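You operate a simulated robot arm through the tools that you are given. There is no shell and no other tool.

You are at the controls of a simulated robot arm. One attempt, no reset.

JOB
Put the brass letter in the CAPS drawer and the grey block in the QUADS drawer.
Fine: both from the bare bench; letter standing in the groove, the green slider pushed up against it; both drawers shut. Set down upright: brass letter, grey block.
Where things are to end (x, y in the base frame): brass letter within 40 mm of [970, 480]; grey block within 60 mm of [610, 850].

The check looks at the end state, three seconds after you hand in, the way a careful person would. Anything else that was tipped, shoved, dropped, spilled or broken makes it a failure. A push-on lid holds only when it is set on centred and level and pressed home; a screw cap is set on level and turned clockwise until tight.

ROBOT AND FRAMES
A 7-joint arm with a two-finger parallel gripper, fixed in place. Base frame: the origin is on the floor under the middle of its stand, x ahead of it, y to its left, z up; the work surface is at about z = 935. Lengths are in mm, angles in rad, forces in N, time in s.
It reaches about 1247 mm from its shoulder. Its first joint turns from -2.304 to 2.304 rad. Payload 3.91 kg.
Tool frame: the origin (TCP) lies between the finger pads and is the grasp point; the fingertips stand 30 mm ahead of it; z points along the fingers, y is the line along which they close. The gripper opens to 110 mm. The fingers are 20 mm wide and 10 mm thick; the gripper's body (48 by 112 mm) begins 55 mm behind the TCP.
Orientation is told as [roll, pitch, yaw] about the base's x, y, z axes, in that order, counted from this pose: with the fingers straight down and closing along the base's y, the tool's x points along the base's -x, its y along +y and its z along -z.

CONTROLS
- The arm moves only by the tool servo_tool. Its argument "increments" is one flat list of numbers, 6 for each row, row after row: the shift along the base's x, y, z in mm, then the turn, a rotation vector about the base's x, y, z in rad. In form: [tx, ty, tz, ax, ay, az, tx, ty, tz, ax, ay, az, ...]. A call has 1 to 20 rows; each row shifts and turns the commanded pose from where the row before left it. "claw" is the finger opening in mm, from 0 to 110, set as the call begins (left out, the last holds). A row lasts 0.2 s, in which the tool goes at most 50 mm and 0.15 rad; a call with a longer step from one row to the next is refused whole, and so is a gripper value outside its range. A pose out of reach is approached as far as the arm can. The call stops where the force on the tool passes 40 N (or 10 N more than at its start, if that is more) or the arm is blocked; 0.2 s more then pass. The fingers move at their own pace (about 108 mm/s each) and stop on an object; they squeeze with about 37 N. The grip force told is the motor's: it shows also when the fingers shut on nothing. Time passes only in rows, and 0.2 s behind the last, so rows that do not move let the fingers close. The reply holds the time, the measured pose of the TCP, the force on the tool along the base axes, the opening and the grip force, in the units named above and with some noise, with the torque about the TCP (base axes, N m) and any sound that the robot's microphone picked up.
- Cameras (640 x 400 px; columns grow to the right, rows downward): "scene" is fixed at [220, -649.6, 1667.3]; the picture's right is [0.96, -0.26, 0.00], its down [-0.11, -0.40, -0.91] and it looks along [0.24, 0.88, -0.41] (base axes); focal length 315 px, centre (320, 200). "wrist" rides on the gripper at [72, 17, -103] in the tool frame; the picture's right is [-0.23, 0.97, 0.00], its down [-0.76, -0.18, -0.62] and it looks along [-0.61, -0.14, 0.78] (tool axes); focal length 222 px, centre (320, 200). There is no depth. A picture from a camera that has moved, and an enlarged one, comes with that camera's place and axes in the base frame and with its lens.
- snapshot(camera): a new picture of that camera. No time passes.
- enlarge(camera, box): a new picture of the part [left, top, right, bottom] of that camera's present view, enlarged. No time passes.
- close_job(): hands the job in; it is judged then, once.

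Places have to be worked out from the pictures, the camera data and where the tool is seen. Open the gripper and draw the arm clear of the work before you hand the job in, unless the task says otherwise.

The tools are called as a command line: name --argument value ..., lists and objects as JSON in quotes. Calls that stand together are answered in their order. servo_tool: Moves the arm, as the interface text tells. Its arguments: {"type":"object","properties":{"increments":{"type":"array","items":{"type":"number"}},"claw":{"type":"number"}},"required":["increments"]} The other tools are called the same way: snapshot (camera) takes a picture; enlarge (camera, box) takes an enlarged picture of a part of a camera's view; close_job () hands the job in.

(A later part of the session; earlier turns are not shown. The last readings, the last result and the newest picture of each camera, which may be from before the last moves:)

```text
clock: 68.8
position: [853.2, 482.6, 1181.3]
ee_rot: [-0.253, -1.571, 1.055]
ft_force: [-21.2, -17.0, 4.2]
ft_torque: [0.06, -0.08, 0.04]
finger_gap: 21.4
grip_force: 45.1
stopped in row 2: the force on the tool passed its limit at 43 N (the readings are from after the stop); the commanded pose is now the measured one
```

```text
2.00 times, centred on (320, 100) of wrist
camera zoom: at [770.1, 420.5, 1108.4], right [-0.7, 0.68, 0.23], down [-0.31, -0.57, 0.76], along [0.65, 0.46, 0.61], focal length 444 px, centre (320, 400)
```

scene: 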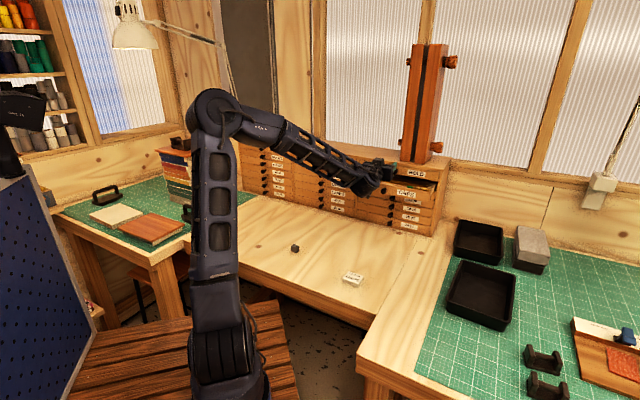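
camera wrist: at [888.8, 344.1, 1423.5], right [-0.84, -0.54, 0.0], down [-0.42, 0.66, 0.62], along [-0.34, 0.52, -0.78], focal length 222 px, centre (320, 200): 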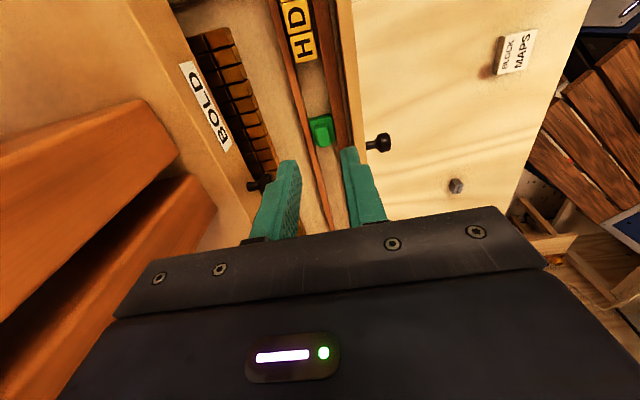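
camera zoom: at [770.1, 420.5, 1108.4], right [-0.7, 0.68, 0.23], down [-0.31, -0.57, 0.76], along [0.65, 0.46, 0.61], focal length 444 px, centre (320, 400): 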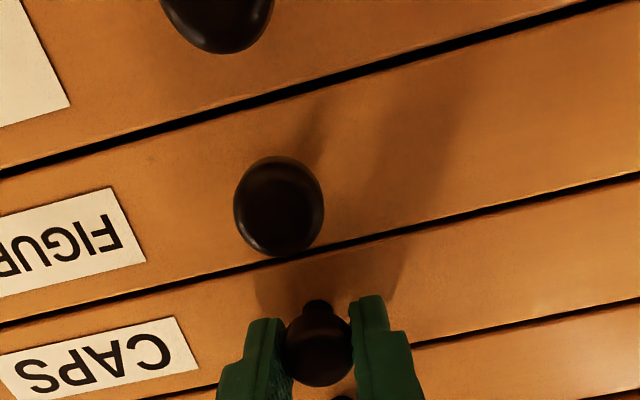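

CAPS is flush with its neighbours and hard against its stop — shut. I open the fingers and back straight out.

servo_tool --increments '[0, 0, 0, 0, 0, 0, 0, 0, 0, 0, 0, 0, 0, 0, 0, 0, 0, 0]' --claw 70

servo_tool --increments '[-10.6, -10.6, 0, 0, 0, 0, -17.7, -17.7, 0, 0, 0, 0, -21.2, -21.2, 0, 0, 0, 0, -21.2, -21.2, 0, 0, 0, 0, -21.2, -21.2, 0, 0, 0, 0]'

enlarge --camera "scene" --box '[340, 140, 460, 230]'

enlarge --camera "wrist" --box '[160, 0, 480, 200]'

```text
clock: 69.6
position: [857.5, 482.7, 1179.0]
ee_rot: [0.24, -1.569, 0.563]
ft_force: [0.1, 0.0, 0.6]
ft_torque: [0.03, 0.01, 0.01]
finger_gap: 70.1
grip_force: 0.0
```

```text
clock: 70.8
position: [761.8, 391.8, 1179.2]
ee_rot: [0.231, -1.568, 0.569]
ft_force: [-0.6, 0.5, -0.2]
ft_torque: [0.03, -0.03, -0.02]
finger_gap: 70.3
grip_force: 0.1
```

```text
4.44 times, centred on (400, 185) of scene
camera zoom: at [220.0, -649.6, 1667.3], right [0.96, -0.26, 0.0], down [-0.11, -0.4, -0.91], along [0.24, 0.88, -0.41], focal length 1400 px, centre (-36, 267)
```

zoom: 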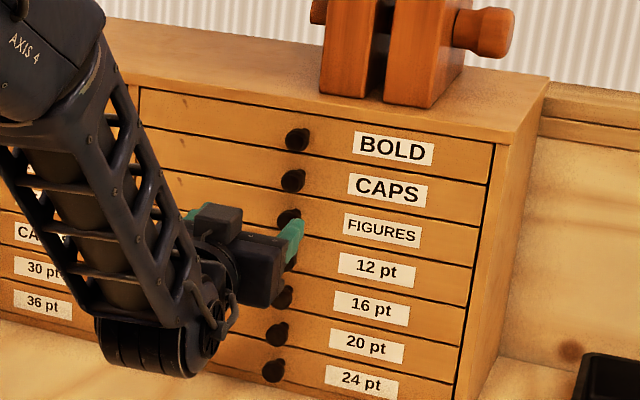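

```text
2.00 times, centred on (320, 100) of wrist
camera zoom: at [678.6, 329.3, 1107.3], right [-0.7, 0.68, 0.23], down [-0.31, -0.57, 0.76], along [0.65, 0.46, 0.61], focal length 444 px, centre (320, 400)
```

zoom: 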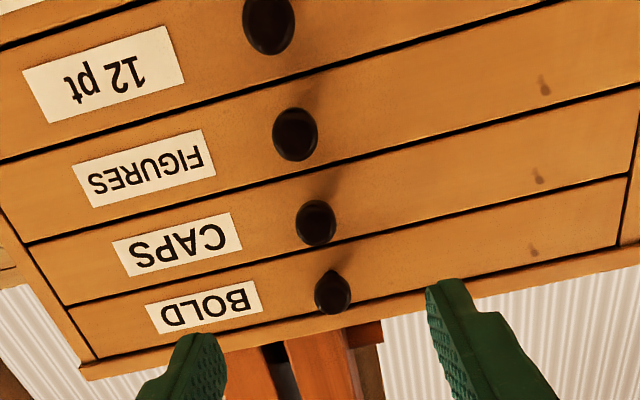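

CAPS is shut. Now for QUADS: I slide left parallel to the cabinet by about 355 mm, lower to the third row (~1138), and trim yaw to 0.785.

servo_tool --increments '[-28, 28, -4, 0, 0, -0.014, -28, 28, -5, 0, 0, 0, -28, 28, -5, 0, 0, 0, -28, 28, -5, 0, 0, 0, -28, 28, -5, 0, 0, 0, -28, 28, -5, 0, 0, 0, -28, 28, -5, 0, 0, 0, -28, 28, -5, 0, 0, 0, -27, 27, 0, 0, 0, 0, 0, 0, 0, 0, 0, 0]'

snapshot --camera "wrist"

enlarge --camera "wrist" --box '[160, 0, 480, 200]'

snapshot --camera "scene"

```text
clock: 73.0
position: [511.7, 642.1, 1138.8]
ee_rot: [0.121, -1.569, 0.664]
ft_force: [-0.2, -0.2, -0.7]
ft_torque: [0.0, 0.02, -0.02]
finger_gap: 70.1
grip_force: 0.0
```

```text
taken
camera wrist: at [427.4, 581.8, 1068.3], right [-0.69, 0.69, 0.23], down [-0.31, -0.57, 0.76], along [0.65, 0.45, 0.61], focal length 222 px, centre (320, 200)
```

wrist: 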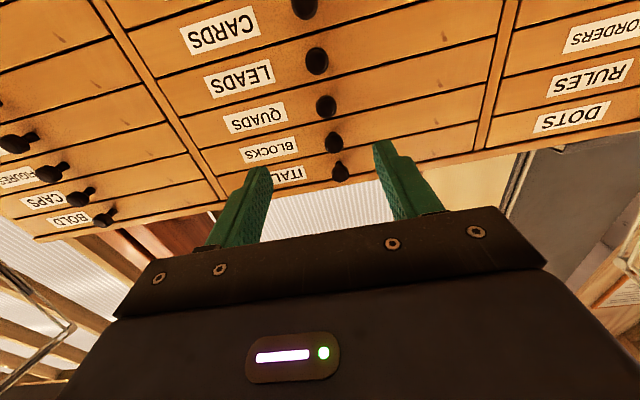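

```text
2.00 times, centred on (320, 100) of wrist
camera zoom: at [427.4, 581.8, 1068.3], right [-0.69, 0.69, 0.23], down [-0.31, -0.57, 0.76], along [0.65, 0.45, 0.61], focal length 444 px, centre (320, 400)
```

zoom: 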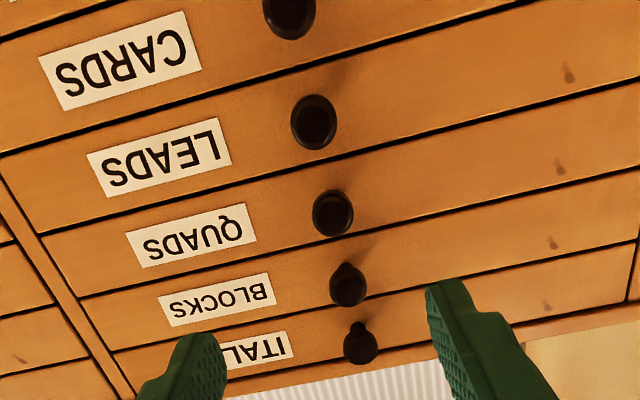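

```text
taken
```

scene: 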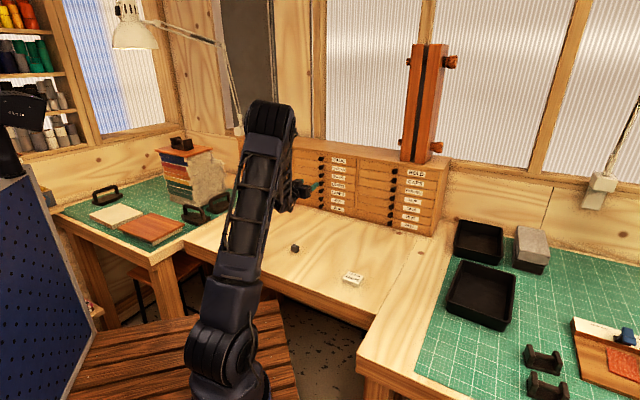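

QUADS knob: ~145 mm ahead, 7 mm left, ~3 mm low. I advance 100 mm with those corrections and re-check.

servo_tool --increments '[13.1, 15.2, -0.6, 0, 0, 0, 13.1, 15.2, -0.6, 0, 0, 0, 13.1, 15.2, -0.5, 0, 0, 0, 13.1, 15.2, -0.5, 0, 0, 0, 13.1, 15.2, -0.5, 0, 0, 0, 0, 0, 0, 0, 0, 0]'

enlarge --camera "wrist" --box '[160, 0, 480, 200]'

```text
clock: 74.4
position: [579.3, 719.2, 1137.7]
ee_rot: [0.069, -1.57, 0.719]
ft_force: [0.6, -0.6, -0.1]
ft_torque: [0.0, -0.02, -0.01]
finger_gap: 70.2
grip_force: 0.1
```

```text
2.00 times, centred on (320, 100) of wrist
camera zoom: at [492.9, 657.6, 1065.5], right [-0.69, 0.69, 0.23], down [-0.31, -0.57, 0.76], along [0.65, 0.46, 0.61], focal length 444 px, centre (320, 400)
```

zoom: 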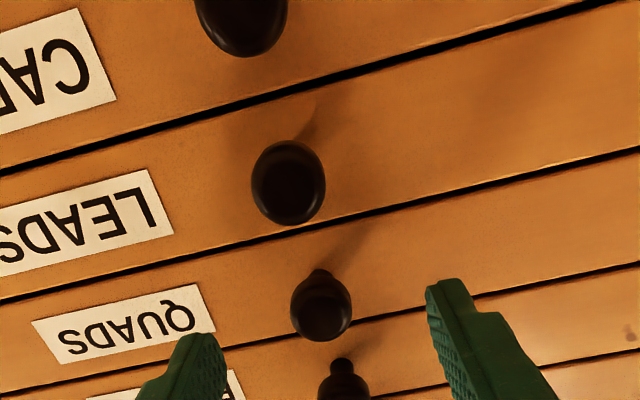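

Centred to within a millimetre. I advance the last 31 mm, grip and check.

servo_tool --increments '[10.7, 11.2, -0.3, 0, 0, 0, 10.8, 11.2, -0.2, 0, 0, 0, 0, 0, 0, 0, 0, 0]'

servo_tool --increments '[0, 0, 0, 0, 0, 0, 0, 0, 0, 0, 0, 0, 0, 0, 0, 0, 0, 0]' --claw 0

enlarge --camera "wrist" --box '[160, 0, 480, 200]'

```text
clock: 75.2
position: [600.6, 741.3, 1136.6]
ee_rot: [0.218, -1.57, 0.569]
ft_force: [-0.1, -0.2, -0.6]
ft_torque: [-0.01, 0.0, -0.04]
finger_gap: 70.1
grip_force: 0.0
```

```text
clock: 76.0
position: [599.3, 740.6, 1136.4]
ee_rot: [0.183, -1.568, 0.606]
ft_force: [-2.1, 2.2, -0.2]
ft_torque: [0.04, 0.0, 0.05]
finger_gap: 21.4
grip_force: 45.0
```

```text
2.00 times, centred on (320, 100) of wrist
camera zoom: at [514.3, 679.9, 1065.5], right [-0.69, 0.69, 0.23], down [-0.31, -0.57, 0.76], along [0.65, 0.46, 0.61], focal length 444 px, centre (320, 400)
```

zoom: 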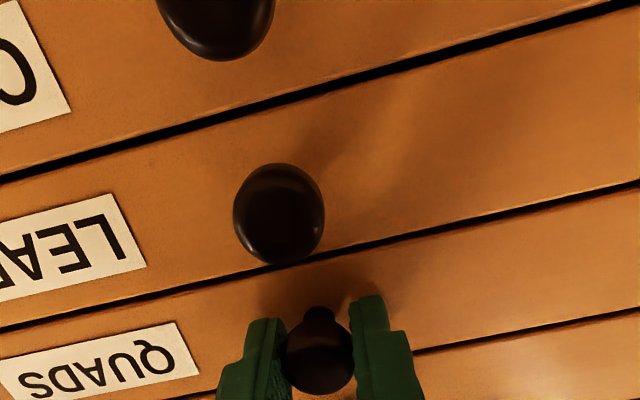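

QUADS knob gripped. I pull outward along 45°, 120 mm, smoothly.

servo_tool --increments '[-4.2, -4.2, 0, 0, 0, 0, -7.07, -7.07, 0, 0, 0, 0, -8.5, -8.5, 0, 0, 0, 0, -8.5, -8.5, 0, 0, 0, 0, -8.5, -8.5, 0, 0, 0, 0, -8.5, -8.5, 0, 0, 0, 0, -8.5, -8.5, 0, 0, 0, 0, -8.5, -8.5, 0, 0, 0, 0, -8.5, -8.5, 0, 0, 0, 0, -8.5, -8.5, 0, 0, 0, 0, -5, -5, 0, 0, 0, 0, 0, 0, 0, 0, 0, 0]'

enlarge --camera "scene" --box '[280, 130, 400, 220]'

```text
clock: 78.6
position: [515.6, 656.1, 1137.0]
ee_rot: [0.158, -1.57, 0.625]
ft_force: [0.3, -1.5, 2.5]
ft_torque: [0.06, -0.1, -0.03]
finger_gap: 21.4
grip_force: 44.8
```

```text
4.44 times, centred on (340, 175) of scene
camera zoom: at [220.0, -649.6, 1667.3], right [0.96, -0.26, 0.0], down [-0.11, -0.4, -0.91], along [0.24, 0.88, -0.41], focal length 1400 px, centre (231, 311)
```

zoom: 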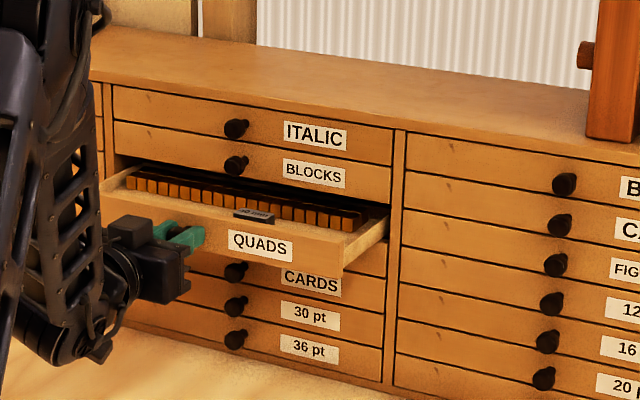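

The axis is right (almost no side load). I take it the last ~13 mm to just short of the stop, then release and back out.

servo_tool --increments '[-3.5, -3.5, 0, 0, 0, 0, -3.5, -3.5, 0, 0, 0, 0, -2.2, -2.2, 0, 0, 0, 0, 0, 0, 0, 0, 0, 0]'

servo_tool --increments '[0, 0, 0, 0, 0, 0, 0, 0, 0, 0, 0, 0, 0, 0, 0, 0, 0, 0]' --claw 60

servo_tool --increments '[-10, -10, 0, 0, 0, 0, -15, -15, 0, 0, 0, 0, -20, -20, 0, 0, 0, 0, -12, -12, 0, 0, 0, 0]'

snapshot --camera "scene"

enlarge --camera "scene" --box '[290, 150, 386, 210]'

```text
clock: 79.6
position: [506.0, 647.1, 1136.7]
ee_rot: [0.253, -1.568, 0.535]
ft_force: [0.9, -0.3, 0.3]
ft_torque: [-0.01, 0.05, -0.03]
finger_gap: 21.3
grip_force: 45.0
```

```text
clock: 80.4
position: [505.6, 646.4, 1137.8]
ee_rot: [0.229, -1.569, 0.558]
ft_force: [0.3, -0.3, 0.1]
ft_torque: [0.02, -0.01, 0.04]
finger_gap: 59.9
grip_force: 0.1
```

```text
clock: 81.4
position: [449.0, 589.9, 1135.9]
ee_rot: [0.149, -1.569, 0.637]
ft_force: [0.1, 0.1, -1.2]
ft_torque: [-0.01, -0.01, -0.02]
finger_gap: 60.0
grip_force: 0.1
```

```text
taken
```

scene: 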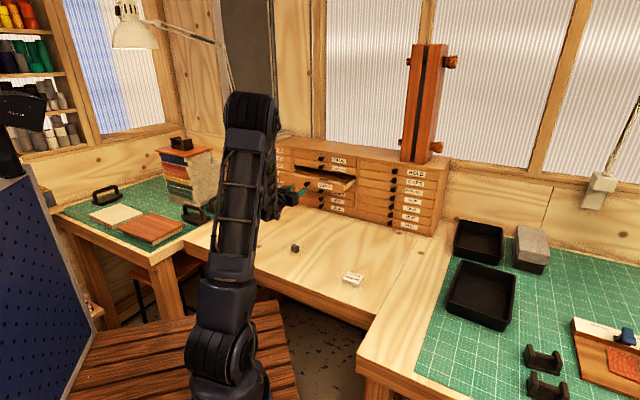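

```text
6.67 times, centred on (338, 180) of scene
camera zoom: at [220.0, -649.6, 1667.3], right [0.96, -0.26, 0.0], down [-0.11, -0.4, -0.91], along [0.24, 0.88, -0.41], focal length 2101 px, centre (200, 333)
```

zoom: 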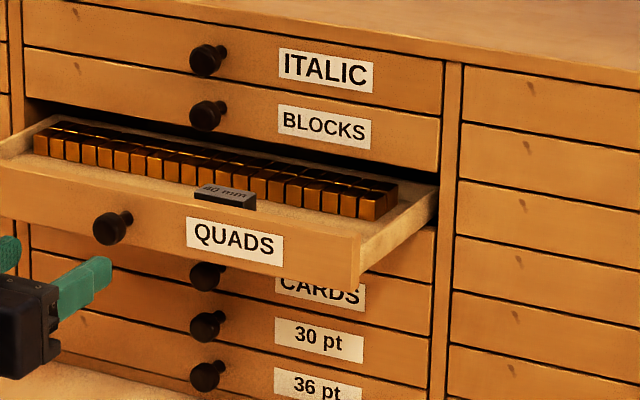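

QUADS is open; I can see existing blocks inside. I rise, move slightly forward above everything, and tilt back to fingers-down along the path that worked before.

servo_tool --increments '[0, 0, 31, 0, 0, 0, 0, 0, 31, 0, 0, 0, 0, 0, 31, 0, 0, 0, 0, 0, 31, 0, 0, 0, 0, 0, 30, 0, 0, 0, 17, 17, 0, 0, 0, 0, 17, 17, 0, 0, 0, 0, 15, 15, 0, 0, 0, 0]'

servo_tool --increments '[-5.4, -5.4, 7.6, -0.10098, 0.10098, 0, -5.4, -5.4, 7.6, -0.10098, 0.10098, 0, -5.4, -5.4, 7.6, -0.10098, 0.10098, 0, -5.4, -5.4, 7.6, -0.10098, 0.10098, 0, -5.4, -5.4, 7.6, -0.10098, 0.10098, 0, -5.4, -5.4, 7.6, -0.10098, 0.10098, 0, -5.4, -5.4, 7.6, -0.10098, 0.10098, 0, -5.4, -5.4, 7.6, -0.10098, 0.10098, 0, -5.4, -5.4, 7.6, -0.10098, 0.10098, 0, -5.4, -5.4, 7.6, -0.10098, 0.10098, 0, -5.4, -5.4, 7.6, -0.10098, 0.10098, 0]'

snapshot --camera "wrist"

snapshot --camera "scene"

```text
clock: 83.2
position: [498.2, 638.9, 1292.2]
ee_rot: [0.022, -1.569, 0.767]
ft_force: [-0.6, 0.3, 0.4]
ft_torque: [-0.01, 0.0, -0.01]
finger_gap: 60.1
grip_force: 0.0
```

```text
clock: 85.6
position: [437.8, 579.6, 1376.1]
ee_rot: [0.003, 0.005, 0.786]
ft_force: [0.4, -0.1, -0.3]
ft_torque: [0.06, -0.04, 0.01]
finger_gap: 60.3
grip_force: 0.1
```

```text
taken
camera wrist: at [375.0, 540.9, 1479.6], right [-0.53, 0.85, 0.0], down [0.67, 0.41, 0.62], along [0.53, 0.33, -0.79], focal length 222 px, centre (320, 200)
```

wrist: 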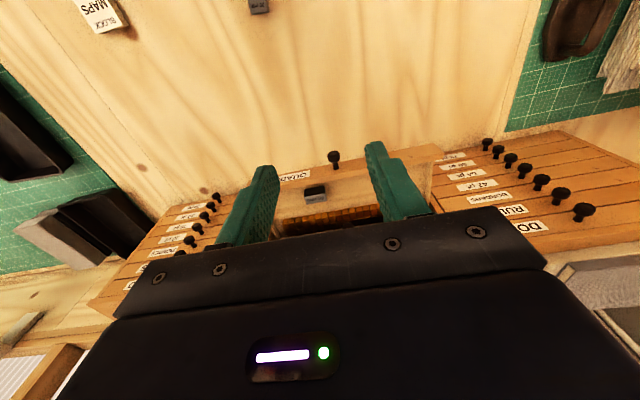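

```text
taken
```

scene: 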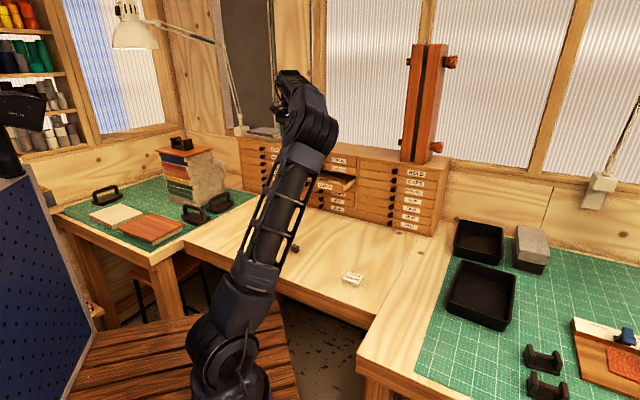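

Fingers down again. I move above the open QUADS drawer to see its interior.

servo_tool --increments '[23.7, 37.7, 0, 0, 0, 0, 23.7, 37.7, 0, 0, 0, 0, 23.7, 37.7, 0, 0, 0, 0, 0, 0, 0, 0, 0, 0]'

snapshot --camera "wrist"

enlarge --camera "wrist" --box '[220, 50, 460, 200]'

enlarge --camera "scene" --box '[290, 155, 370, 205]'

```text
clock: 86.6
position: [511.0, 693.4, 1374.1]
ee_rot: [0.003, 0.003, 0.784]
ft_force: [0.6, -0.5, -0.4]
ft_torque: [0.01, 0.01, 0.01]
finger_gap: 60.0
grip_force: 0.0
```

```text
taken
camera wrist: at [447.6, 654.9, 1479.2], right [-0.53, 0.85, 0.0], down [0.67, 0.41, 0.62], along [0.53, 0.33, -0.78], focal length 222 px, centre (320, 200)
```

wrist: 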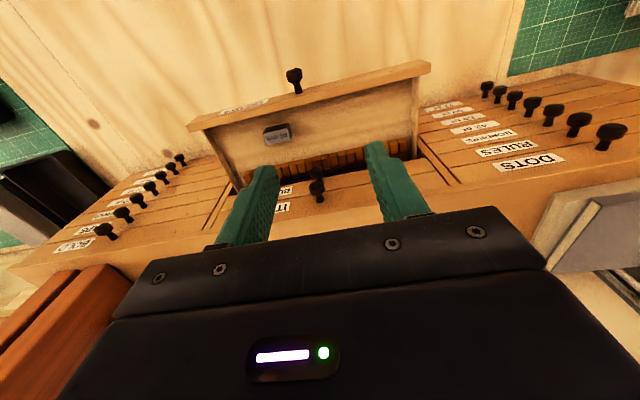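

```text
2.67 times, centred on (340, 125) of wrist
camera zoom: at [447.6, 654.9, 1479.2], right [-0.53, 0.85, 0.0], down [0.67, 0.41, 0.62], along [0.53, 0.33, -0.78], focal length 592 px, centre (267, 400)
```

zoom: 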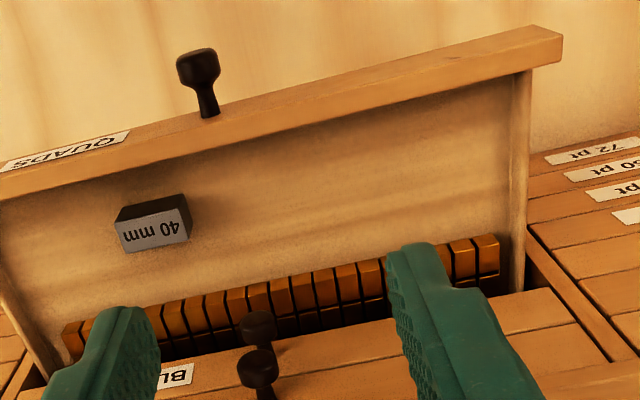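

```text
8.00 times, centred on (330, 180) of scene
camera zoom: at [220.0, -649.6, 1667.3], right [0.96, -0.26, 0.0], down [-0.11, -0.4, -0.91], along [0.24, 0.88, -0.41], focal length 2521 px, centre (240, 360)
```

zoom: 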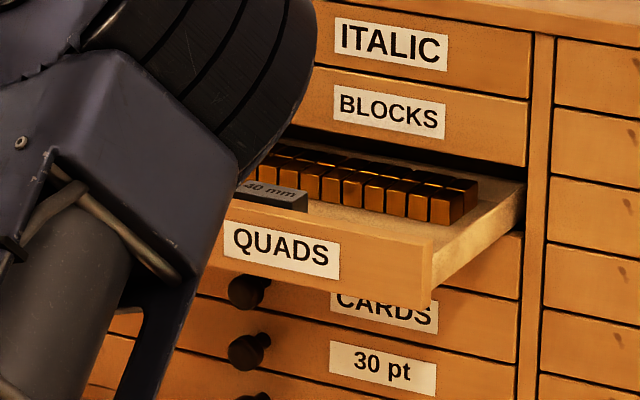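

The QUADS drawer is an open tray with a "40 mm" block right of the knob; the target spot (open position ≈ (516, 756)) on the left is empty. I go back to the bench over the grey block, turning to yaw 0.69 so the fingers close on its short ends.

servo_tool --increments '[-14.3, -37, 0, 0, 0, -0.013, -14.3, -37, 0, 0, 0, -0.013, -14.3, -37, 0, 0, 0, -0.013, -14.3, -37, 0, 0, 0, -0.013, -14.3, -37, 0, 0, 0, -0.013, -14.3, -37, 0, 0, 0, -0.013, -14.2, -37.3, 0, 0, 0, -0.014, 0, 0, -39, 0, 0, 0, 0, 0, -39, 0, 0, 0, 0, 0, -39, 0, 0, 0, 0, 0, -39, 0, 0, 0, 0, 0, -39, 0, 0, 0, 0, 0, -39, 0, 0, 0, 0, 0, 0, 0, 0, 0]'

snapshot --camera "wrist"

enlarge --camera "wrist" --box '[280, 60, 376, 120]'

```text
clock: 89.6
position: [410.6, 433.9, 1140.3]
ee_rot: [0.0, 0.004, 0.692]
ft_force: [0.0, 0.0, 0.2]
ft_torque: [-0.03, 0.0, -0.03]
finger_gap: 60.0
grip_force: 0.1
```

```text
taken
camera wrist: at [343.2, 400.5, 1244.7], right [-0.45, 0.89, 0.0], down [0.7, 0.35, 0.62], along [0.55, 0.28, -0.78], focal length 222 px, centre (320, 200)
```

wrist: 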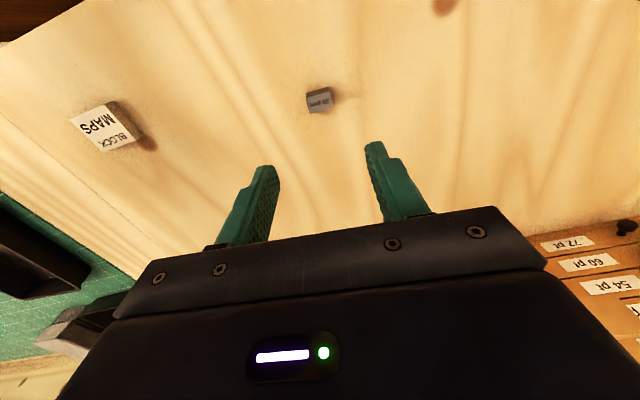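

```text
6.67 times, centred on (328, 90) of wrist
camera zoom: at [343.2, 400.5, 1244.7], right [-0.45, 0.89, 0.0], down [0.7, 0.35, 0.62], along [0.55, 0.28, -0.78], focal length 1481 px, centre (267, 933)
```

zoom: 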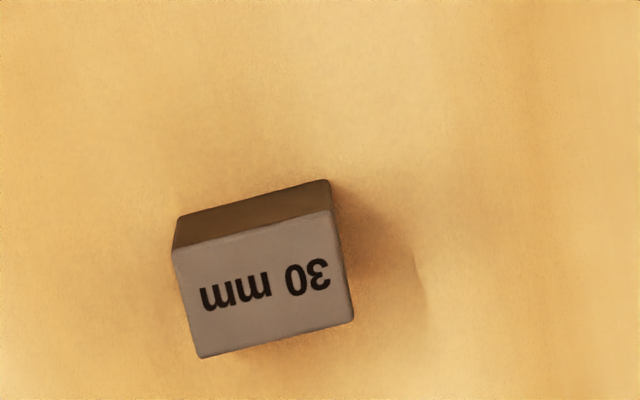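

Block is 29.5×19.6×23 mm, aligned with the fingers and centred within 2 mm. I trim the position, descend to leave 8 mm under the tips, and grip.

servo_tool --increments '[1.9, 0.6, -40, 0, 0, 0, 0, 0, -40, 0, 0, 0, 0, 0, -40, 0, 0, 0, 0, 0, -30, 0, 0, 0, 0, 0, -17, 0, 0, 0, 0, 0, 0, 0, 0, 0]'

servo_tool --increments '[0, 0, 0, 0, 0, 0, 0, 0, 0, 0, 0, 0, 0, 0, 0, 0, 0, 0]' --claw 0

enlarge --camera "wrist" --box '[200, 80, 440, 230]'

```text
clock: 91.0
position: [411.4, 434.5, 972.8]
ee_rot: [0.001, 0.003, 0.693]
ft_force: [0.9, -0.1, -0.1]
ft_torque: [-0.03, 0.01, 0.02]
finger_gap: 59.9
grip_force: 0.0
```

```text
clock: 91.8
position: [411.4, 433.4, 973.4]
ee_rot: [0.001, 0.005, 0.693]
ft_force: [0.3, -1.3, -0.3]
ft_torque: [0.03, 0.0, 0.02]
finger_gap: 29.2
grip_force: 37.2
```

```text
2.67 times, centred on (320, 155) of wrist
camera zoom: at [345.0, 401.3, 1078.1], right [-0.45, 0.89, 0.0], down [0.7, 0.35, 0.62], along [0.55, 0.28, -0.78], focal length 592 px, centre (320, 320)
```

zoom: 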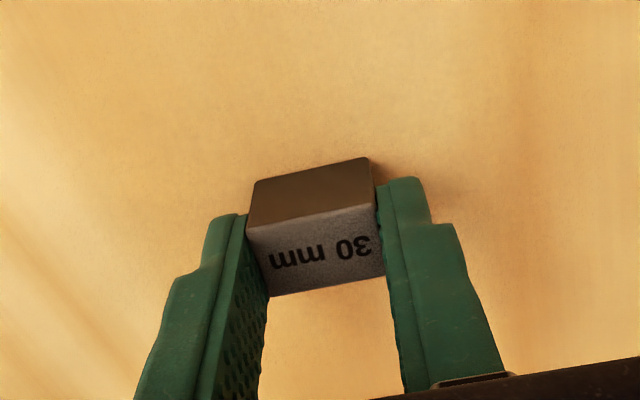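

Grip is firm (29.2 mm). I lift it high and carry it over the open QUADS drawer's free left part, turning to 0.785.

servo_tool --increments '[0, 0, 20, 0, 0, 0, 0, 0, 40, 0, 0, 0, 0, 0, 45, 0, 0, 0, 0, 0, 45, 0, 0, 0, 0, 0, 45, 0, 0, 0, 0, 0, 45, 0, 0, 0, 0, 0, 45, 0, 0, 0, 0, 0, 45, 0, 0, 0, 0, 0, 40, 0, 0, 0]'

servo_tool --increments '[10.5, 32.3, 0, 0, 0, 0.0093, 10.5, 32.3, 0, 0, 0, 0.0093, 10.5, 32.3, 0, 0, 0, 0.0093, 10.5, 32.3, 0, 0, 0, 0.0093, 10.5, 32.3, 0, 0, 0, 0.0093, 10.5, 32.3, 0, 0, 0, 0.0093, 10.5, 32.3, 0, 0, 0, 0.0093, 10.5, 32.3, 0, 0, 0, 0.0093, 10.5, 32.3, 0, 0, 0, 0.0093, 10.5, 32.3, 0, 0, 0, 0.0093, 0, 0, 0, 0, 0, 0]'

snapshot --camera "wrist"

snapshot --camera "scene"

```text
clock: 93.8
position: [412.3, 433.9, 1343.8]
ee_rot: [0.005, 0.004, 0.692]
ft_force: [0.4, -0.6, -1.5]
ft_torque: [0.01, 0.02, 0.01]
finger_gap: 29.4
grip_force: 37.2
```

```text
clock: 96.2
position: [518.8, 755.1, 1333.8]
ee_rot: [-0.003, 0.023, 0.781]
ft_force: [-0.6, -0.2, 0.0]
ft_torque: [0.0, -0.03, 0.04]
finger_gap: 29.2
grip_force: 36.8
out of reach, approached as far as the arm can: row 10
```

```text
taken
camera wrist: at [456.3, 717.7, 1439.1], right [-0.52, 0.85, -0.01], down [0.68, 0.42, 0.61], along [0.52, 0.31, -0.8], focal length 222 px, centre (320, 200)
```

wrist: 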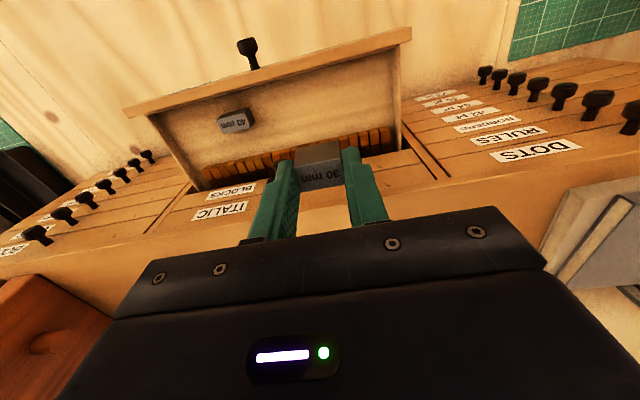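

```text
taken
```

scene: 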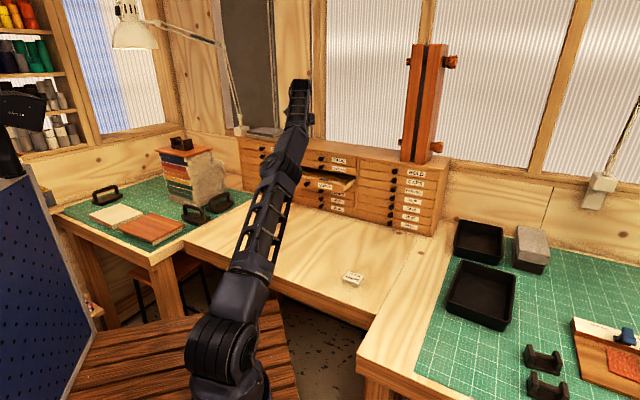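

The arm is near a joint limit at this height but is essentially over the target (n≈−901, slightly tilted 0.023). Lower should be easier, so I descend 60 mm while correcting the tilt.

servo_tool --increments '[0, 0, -20, 0, 0, 0, 0, 0, -20, 0, 0, 0, 0, 0, -20, 0, 0, 0, 0, 0, 0, 0, 0, 0]'

servo_tool --increments '[0, 0, -5, 0.014, -0.018, 0.004, 0, 0, 0, 0, 0, 0]'

enlarge --camera "wrist" --box '[200, 30, 440, 200]'

```text
clock: 97.2
position: [516.6, 757.2, 1282.2]
ee_rot: [0.001, 0.003, 0.786]
ft_force: [-0.7, 0.1, -1.5]
ft_torque: [0.02, -0.01, 0.01]
finger_gap: 29.2
grip_force: 36.9
```

```text
clock: 97.8
position: [516.6, 758.7, 1278.3]
ee_rot: [0.0, -0.02, 0.79]
ft_force: [0.7, 0.6, -1.9]
ft_torque: [-0.02, 0.0, 0.01]
finger_gap: 29.3
grip_force: 37.0
```

```text
2.35 times, centred on (320, 115) of wrist
camera zoom: at [452.0, 717.4, 1380.7], right [-0.53, 0.85, 0.0], down [0.65, 0.41, 0.64], along [0.54, 0.34, -0.77], focal length 523 px, centre (320, 400)
```

zoom: 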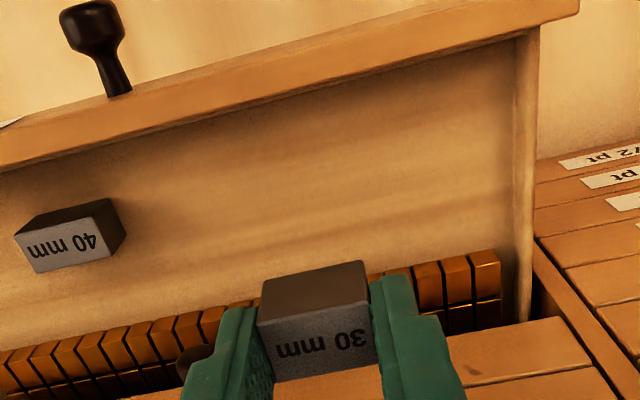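

The commanded pose was kept, so my tilt correction overshot; I undo it and descend another 50 mm, then check clearances in the drawer.

servo_tool --increments '[0, 0, 0, -0.014, 0.018, -0.004, 0, 0, -20, 0, 0, 0, 0, 0, -20, 0, 0, 0, 0, 0, -10, 0, 0, 0, 0, 0, 0, 0, 0, 0]'

snapshot --camera "wrist"

enlarge --camera "wrist" --box '[200, 30, 440, 200]'

enlarge --camera "scene" --box '[270, 130, 366, 190]'

```text
clock: 99.0
position: [517.5, 756.5, 1227.7]
ee_rot: [0.003, 0.004, 0.787]
ft_force: [0.2, 0.0, -1.1]
ft_torque: [0.0, 0.01, 0.01]
finger_gap: 29.5
grip_force: 36.9
```

```text
taken
camera wrist: at [453.9, 718.5, 1331.9], right [-0.53, 0.85, 0.0], down [0.67, 0.41, 0.62], along [0.53, 0.33, -0.78], focal length 222 px, centre (320, 200)
```

wrist: 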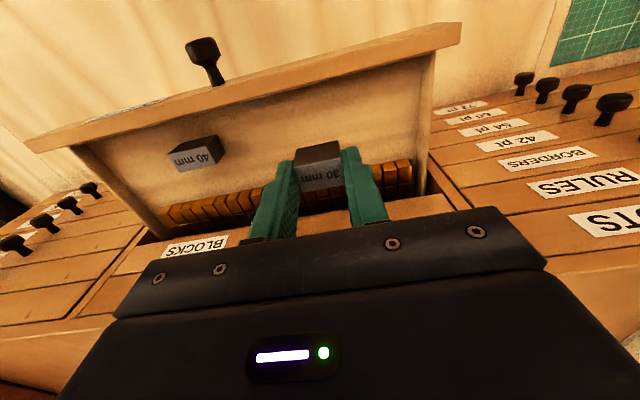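

```text
2.35 times, centred on (320, 115) of wrist
camera zoom: at [453.9, 718.5, 1331.9], right [-0.53, 0.85, 0.0], down [0.67, 0.41, 0.62], along [0.53, 0.33, -0.78], focal length 523 px, centre (320, 400)
```

zoom: 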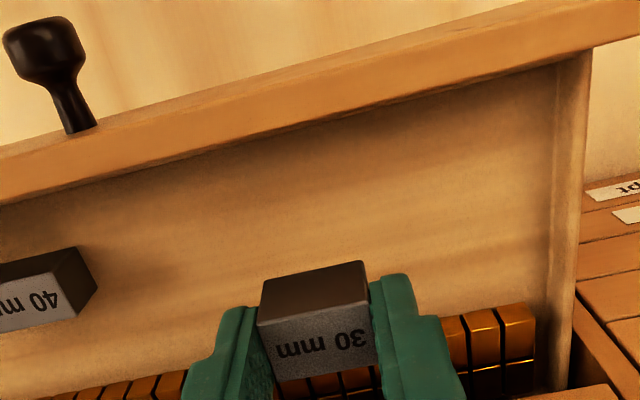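

```text
6.67 times, centred on (318, 160) of scene
camera zoom: at [220.0, -649.6, 1667.3], right [0.96, -0.26, 0.0], down [-0.11, -0.4, -0.91], along [0.24, 0.88, -0.41], focal length 2101 px, centre (333, 467)
```

zoom: 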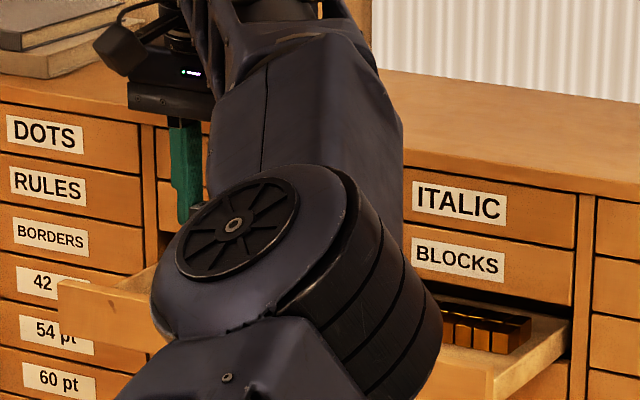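

The tray is clear around the target: block at n≈−901 between the front board (−860) and the brass row (−957). I descend 55 mm, then feel for the floor in small steps.

servo_tool --increments '[0, 0, -20, 0, 0, 0, 0, 0, -20, 0, 0, 0, 0, 0, -15, 0, 0, 0, 0, 0, 0, 0, 0, 0]'

servo_tool --increments '[0, 0, -2, 0, 0, 0, 0, 0, -2, 0, 0, 0, 0, 0, -2, 0, 0, 0, 0, 0, 0, 0, 0, 0]'

enlarge --camera "wrist" --box '[200, 30, 440, 200]'

```text
clock: 100.0
position: [516.8, 756.4, 1173.1]
ee_rot: [0.001, 0.003, 0.786]
ft_force: [-0.4, -0.2, -0.2]
ft_torque: [0.02, 0.04, 0.0]
finger_gap: 29.1
grip_force: 37.0
```

```text
clock: 101.0
position: [517.5, 757.9, 1167.2]
ee_rot: [0.003, 0.004, 0.785]
ft_force: [0.0, 0.0, -1.4]
ft_torque: [0.01, 0.02, -0.01]
finger_gap: 29.5
grip_force: 37.0
```

```text
2.35 times, centred on (320, 115) of wrist
camera zoom: at [453.6, 718.7, 1271.5], right [-0.53, 0.85, 0.0], down [0.67, 0.41, 0.62], along [0.53, 0.33, -0.78], focal length 523 px, centre (320, 400)
```

zoom: 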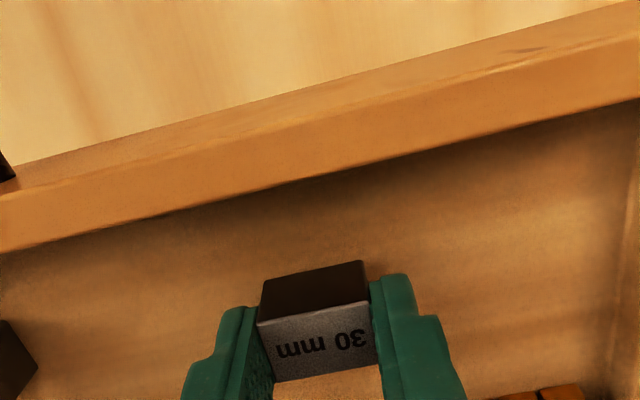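

Still free; expected contact near TCP z≈1160. I continue in 1 mm steps.

servo_tool --increments '[0, 0, -1.5, 0, 0, 0, 0, 0, -1.5, 0, 0, 0, 0, 0, -1.5, 0, 0, 0, 0, 0, 0, 0, 0, 0]'

servo_tool --increments '[0, 0, -1, 0, 0, 0, 0, 0, -0.7, 0, 0, 0, 0, 0, 0, 0, 0, 0]'

servo_tool --increments '[0, 0, -0.7, 0, 0, 0, 0, 0, 0, 0, 0, 0]'

```text
clock: 102.0
position: [516.6, 758.1, 1163.2]
ee_rot: [0.003, 0.003, 0.785]
ft_force: [-0.3, -0.1, -1.4]
ft_torque: [0.02, 0.02, -0.03]
finger_gap: 29.3
grip_force: 36.7
```

```text
clock: 102.8
position: [515.3, 755.9, 1161.2]
ee_rot: [0.002, 0.004, 0.785]
ft_force: [0.7, 0.7, 2.8]
ft_torque: [-0.05, -0.07, 0.01]
finger_gap: 29.3
grip_force: 36.7
```

```text
clock: 103.4
position: [516.2, 757.8, 1161.5]
ee_rot: [0.002, 0.0, 0.786]
ft_force: [0.0, 1.7, 12.7]
ft_torque: [-0.04, -0.05, 0.01]
finger_gap: 29.1
grip_force: 36.6
```

Floor contact (≈13 N). I ease up half a millimetre, open the fingers modestly, and rise straight up.

servo_tool --increments '[0, 0, 0.5, 0, 0, 0, 0, 0, 0, 0, 0, 0]'

servo_tool --increments '[0, 0, 0, 0, 0, 0, 0, 0, 0, 0, 0, 0, 0, 0, 0, 0, 0, 0]' --claw 46

servo_tool --increments '[0, 0, 10, 0, 0, 0, 0, 0, 20, 0, 0, 0, 0, 0, 30, 0, 0, 0, 0, 0, 30, 0, 0, 0, 0, 0, 20, 0, 0, 0]'

enlarge --camera "wrist" --box '[180, 10, 460, 190]'

```text
clock: 104.0
position: [516.3, 756.8, 1160.8]
ee_rot: [0.002, 0.004, 0.785]
ft_force: [-0.2, 0.6, 13.2]
ft_torque: [-0.03, -0.01, -0.03]
finger_gap: 29.5
grip_force: 37.1
```

```text
clock: 104.8
position: [517.5, 758.1, 1161.3]
ee_rot: [0.001, 0.004, 0.783]
ft_force: [0.4, -0.1, 0.1]
ft_torque: [0.0, -0.01, 0.01]
finger_gap: 45.9
grip_force: 0.1
```

```text
clock: 106.0
position: [517.8, 758.8, 1271.1]
ee_rot: [0.002, 0.003, 0.785]
ft_force: [-0.2, -0.5, -0.7]
ft_torque: [-0.02, 0.0, -0.03]
finger_gap: 46.0
grip_force: 0.0
```

```text
2.22 times, centred on (320, 100) of wrist
camera zoom: at [454.6, 719.2, 1375.0], right [-0.53, 0.85, 0.0], down [0.67, 0.41, 0.62], along [0.53, 0.33, -0.78], focal length 494 px, centre (320, 422)
```

zoom: 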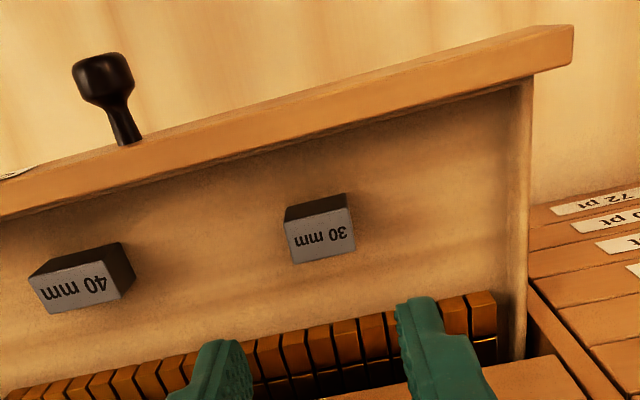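

The 30 mm block stands upright in the QUADS drawer. I back away to the tilt-over point, open to 60, then go horizontal again to close the drawer.

servo_tool --increments '[-15.8, -35.8, 0, 0, 0, 0, -15.8, -35.8, 0, 0, 0, 0, -15.8, -35.8, 10, 0, 0, 0, -15.8, -35.8, 25, 0, 0, 0, -15.8, -35.8, 35, 0, 0, 0, 0, 0, 33, 0, 0, 0, 0, 0, 0, 0, 0, 0]' --claw 60

servo_tool --increments '[5.4, 5.4, -7.6, 0.10098, -0.10098, 0, 5.4, 5.4, -7.6, 0.10098, -0.10098, 0, 5.4, 5.4, -7.6, 0.10098, -0.10098, 0, 5.4, 5.4, -7.6, 0.10098, -0.10098, 0, 5.4, 5.4, -7.6, 0.10098, -0.10098, 0, 5.4, 5.4, -7.6, 0.10098, -0.10098, 0, 5.4, 5.4, -7.6, 0.10098, -0.10098, 0, 5.4, 5.4, -7.6, 0.10098, -0.10098, 0, 5.4, 5.4, -7.6, 0.10098, -0.10098, 0, 5.4, 5.4, -7.6, 0.10098, -0.10098, 0, 5.4, 5.4, -7.6, 0.10098, -0.10098, 0]'

snapshot --camera "scene"

```text
refused: row 5 steps farther than a row can; nothing moved
```

```text
clock: 107.7
position: [548.2, 795.4, 1218.6]
ee_rot: [0.003, -0.999, 0.787]
ft_force: [-20.0, -26.6, 6.9]
ft_torque: [-0.2, -0.18, -0.98]
finger_gap: 47.9
grip_force: 2.5
stopped in row 8: the force on the tool passed its limit at 58 N (the readings are from after the stop); the commanded pose is now the measured one
```

```text
taken
```

scene: 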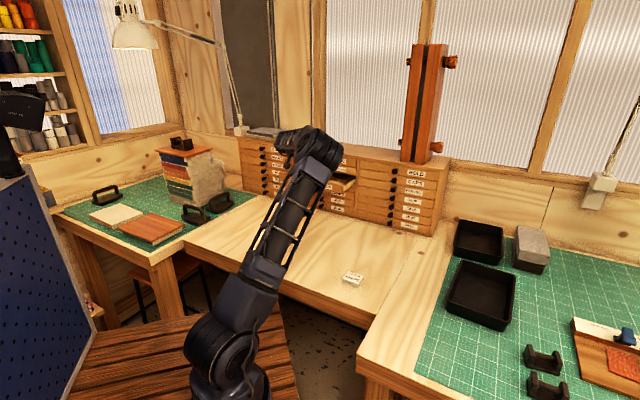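

My first call was refused (a row was too long), so the tilt began from the wrong place and the fingertips touched the closed drawer faces above; the move stopped there. I reverse that tilt carefully, stepping outward first, and then check for any disturbance.

servo_tool --increments '[-7, -7, 3, 0, 0, 0, -5, -5, 7.5, -0.10098, 0.10098, 0, -5, -5, 7.5, -0.10098, 0.10098, 0, -5, -5, 7.5, -0.10098, 0.10098, 0, -5, -5, 7.5, -0.10098, 0.10098, 0, -3, -4, 7.5, -0.10098, 0.10098, 0, -2, -3, 7.5, -0.10098, 0.10098, 0, 0, -2, 7.5, -0.10098, 0.10098, 0, 0, 0, 0, 0, 0, 0]'

snapshot --camera "wrist"

enlarge --camera "wrist" --box '[180, 10, 460, 190]'

enlarge --camera "scene" --box '[270, 130, 390, 205]'

```text
clock: 109.7
position: [518.3, 759.1, 1273.4]
ee_rot: [0.003, 0.007, 0.788]
ft_force: [-0.5, -1.0, 0.3]
ft_torque: [-0.01, 0.0, -0.01]
finger_gap: 46.2
grip_force: 0.0
```

```text
taken
camera wrist: at [455.8, 720.5, 1377.1], right [-0.53, 0.85, 0.0], down [0.67, 0.41, 0.62], along [0.52, 0.33, -0.79], focal length 222 px, centre (320, 200)
```

wrist: 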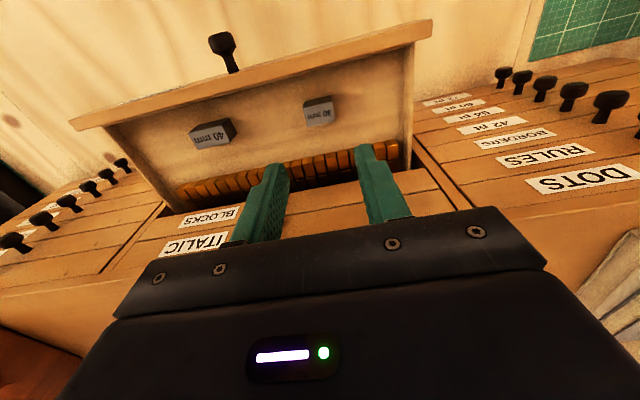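

```text
2.22 times, centred on (320, 100) of wrist
camera zoom: at [455.8, 720.5, 1377.1], right [-0.53, 0.85, 0.0], down [0.67, 0.41, 0.62], along [0.52, 0.33, -0.79], focal length 494 px, centre (320, 422)
```

zoom: 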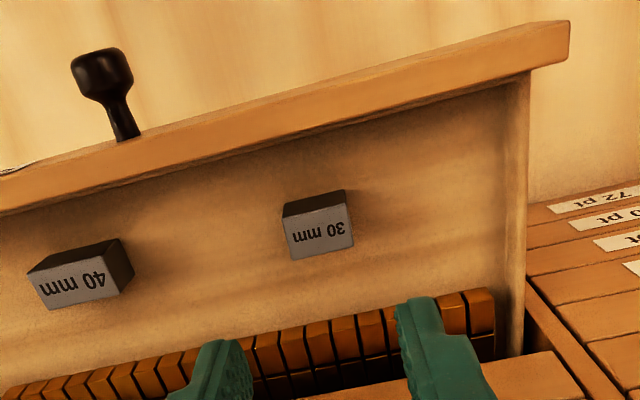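

```text
5.33 times, centred on (330, 168) of scene
camera zoom: at [220.0, -649.6, 1667.3], right [0.96, -0.26, 0.0], down [-0.11, -0.4, -0.91], along [0.24, 0.88, -0.41], focal length 1681 px, centre (267, 373)
```

zoom: 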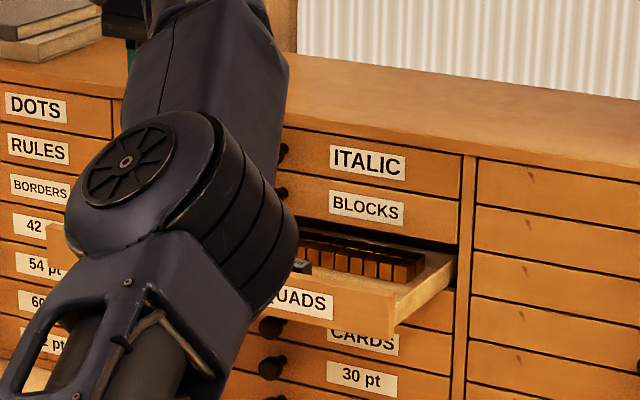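

Nothing moved: both blocks, the brass row and the upper drawers look as before. Now I redo the retreat with legal step sizes, one call at a time.

servo_tool --increments '[-15.8, -35.8, 0, 0, 0, 0, -15.8, -35.8, 0, 0, 0, 0, -15.8, -35.8, 0, 0, 0, 0, -15.8, -35.8, 0, 0, 0, 0, -15.8, -35.8, 0, 0, 0, 0, 0, 0, 34, 0, 0, 0, 0, 0, 34, 0, 0, 0, 0, 0, 33, 0, 0, 0, 0, 0, 0, 0, 0, 0]' --claw 60

```text
clock: 111.7
position: [441.1, 580.7, 1374.4]
ee_rot: [0.004, 0.004, 0.787]
ft_force: [0.1, -0.3, 0.8]
ft_torque: [0.0, -0.01, -0.03]
finger_gap: 60.0
grip_force: 0.2
```

I'm at the tilt-over point (441, 581, 1374). Now I tilt to horizontal along the known path.

servo_tool --increments '[5.3, 5.3, -7.6, 0.10098, -0.10098, 0, 5.3, 5.3, -7.6, 0.10098, -0.10098, 0, 5.3, 5.3, -7.6, 0.10098, -0.10098, 0, 5.3, 5.3, -7.6, 0.10098, -0.10098, 0, 5.3, 5.3, -7.6, 0.10098, -0.10098, 0, 5.3, 5.3, -7.6, 0.10098, -0.10098, 0, 5.3, 5.3, -7.6, 0.10098, -0.10098, 0, 5.3, 5.3, -7.6, 0.10098, -0.10098, 0, 5.3, 5.3, -7.6, 0.10098, -0.10098, 0, 5.3, 5.3, -7.6, 0.10098, -0.10098, 0, 5.3, 5.3, -7.6, 0.10098, -0.10098, 0]'

```text
clock: 114.1
position: [497.6, 638.8, 1291.7]
ee_rot: [-1.079, -1.568, 1.869]
ft_force: [-1.0, -0.6, 0.4]
ft_torque: [-0.01, 0.01, 0.01]
finger_gap: 60.1
grip_force: 0.0
```

Horizontal at (498, 639, 1292). I back out 75 mm, then lower to the knob height.

servo_tool --increments '[-17.5, -17.5, 0, 0, 0, 0, -17.5, -17.5, 0, 0, 0, 0, -18, -18, 0, 0, 0, 0, 0, 0, -31, 0, 0, 0, 0, 0, -31, 0, 0, 0, 0, 0, -31, 0, 0, 0, 0, 0, -31, 0, 0, 0, 0, 0, -30, 0, 0, 0, 0, 0, 0, 0, 0, 0]'

enlarge --camera "wrist" --box '[160, 0, 480, 200]'

```text
clock: 116.1
position: [443.8, 586.5, 1137.7]
ee_rot: [-0.459, -1.569, 1.247]
ft_force: [-0.6, -0.5, -0.2]
ft_torque: [-0.02, 0.02, 0.01]
finger_gap: 60.0
grip_force: 0.1
```

```text
2.00 times, centred on (320, 100) of wrist
camera zoom: at [358.7, 525.8, 1065.0], right [-0.69, 0.69, 0.23], down [-0.31, -0.57, 0.76], along [0.65, 0.46, 0.6], focal length 444 px, centre (320, 400)
```

zoom: 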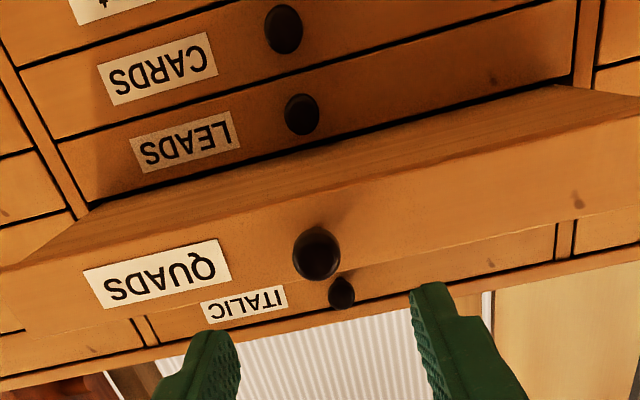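

The knob is straight ahead (99 mm, about 1 mm right). I advance 86 mm and grip it.

servo_tool --increments '[12.34, 11.98, 0, 0, 0, 0, 12.34, 11.98, 0, 0, 0, 0, 12.34, 11.98, 0, 0, 0, 0, 12.34, 11.98, 0, 0, 0, 0, 12.34, 11.98, 0, 0, 0, 0, 0, 0, 0, 0, 0, 0]'

enlarge --camera "wrist" --box '[160, 0, 480, 200]'

servo_tool --increments '[0, 0, 0, 0, 0, 0, 0, 0, 0, 0, 0, 0, 0, 0, 0, 0, 0, 0]' --claw 0

```text
clock: 117.5
position: [506.4, 646.3, 1137.3]
ee_rot: [-0.552, -1.567, 1.339]
ft_force: [0.8, 1.1, -0.1]
ft_torque: [0.02, -0.02, 0.0]
finger_gap: 60.2
grip_force: 0.0
```

```text
2.00 times, centred on (320, 100) of wrist
camera zoom: at [421.1, 585.5, 1065.4], right [-0.69, 0.69, 0.23], down [-0.31, -0.57, 0.76], along [0.65, 0.46, 0.61], focal length 444 px, centre (320, 400)
```

zoom: 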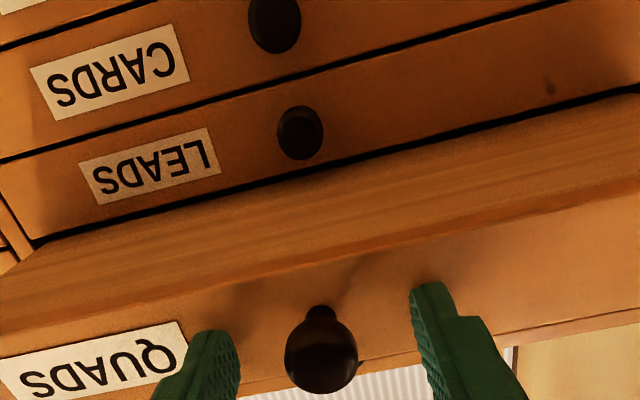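

```text
clock: 118.3
position: [504.9, 645.9, 1137.3]
ee_rot: [-0.501, -1.567, 1.289]
ft_force: [-3.3, 3.2, 0.7]
ft_torque: [0.03, 0.0, 0.09]
finger_gap: 21.0
grip_force: 44.7
```

Knob gripped. I push the drawer in smoothly about 124 mm.

servo_tool --increments '[2.6, 3.4, 0, 0, 0, 0, 5, 5, 0, 0, 0, 0, 7.07, 7.07, 0, 0, 0, 0, 7.07, 7.07, 0, 0, 0, 0, 7.07, 7.07, 0, 0, 0, 0, 7.07, 7.07, 0, 0, 0, 0, 7.07, 7.07, 0, 0, 0, 0, 7.07, 7.07, 0, 0, 0, 0, 7.07, 7.07, 0, 0, 0, 0, 7.07, 7.07, 0, 0, 0, 0, 7.07, 7.07, 0, 0, 0, 0, 7.07, 7.07, 0, 0, 0, 0, 5, 5, 0, 0, 0, 0, 3.5, 3.5, 0, 0, 0, 0, 0, 0, 0, 0, 0, 0]'

enlarge --camera "scene" --box '[280, 130, 400, 220]'

```text
clock: 121.5
position: [593.5, 734.0, 1137.2]
ee_rot: [-0.657, -1.568, 1.445]
ft_force: [-3.2, 4.8, 7.3]
ft_torque: [0.18, -0.15, 0.09]
finger_gap: 21.3
grip_force: 45.0
```

```text
4.44 times, centred on (340, 175) of scene
camera zoom: at [220.0, -649.6, 1667.3], right [0.96, -0.26, 0.0], down [-0.11, -0.4, -0.91], along [0.24, 0.88, -0.41], focal length 1400 px, centre (231, 311)
```

zoom: 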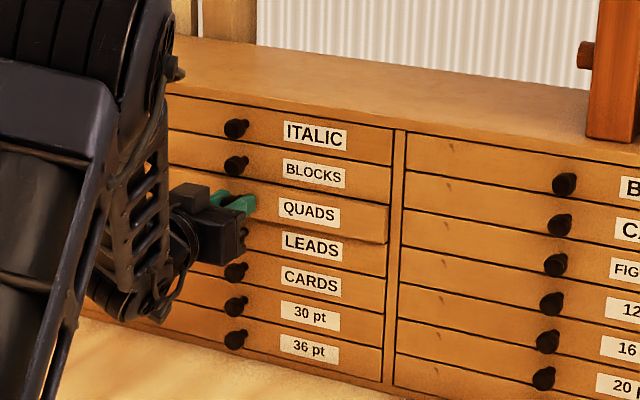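

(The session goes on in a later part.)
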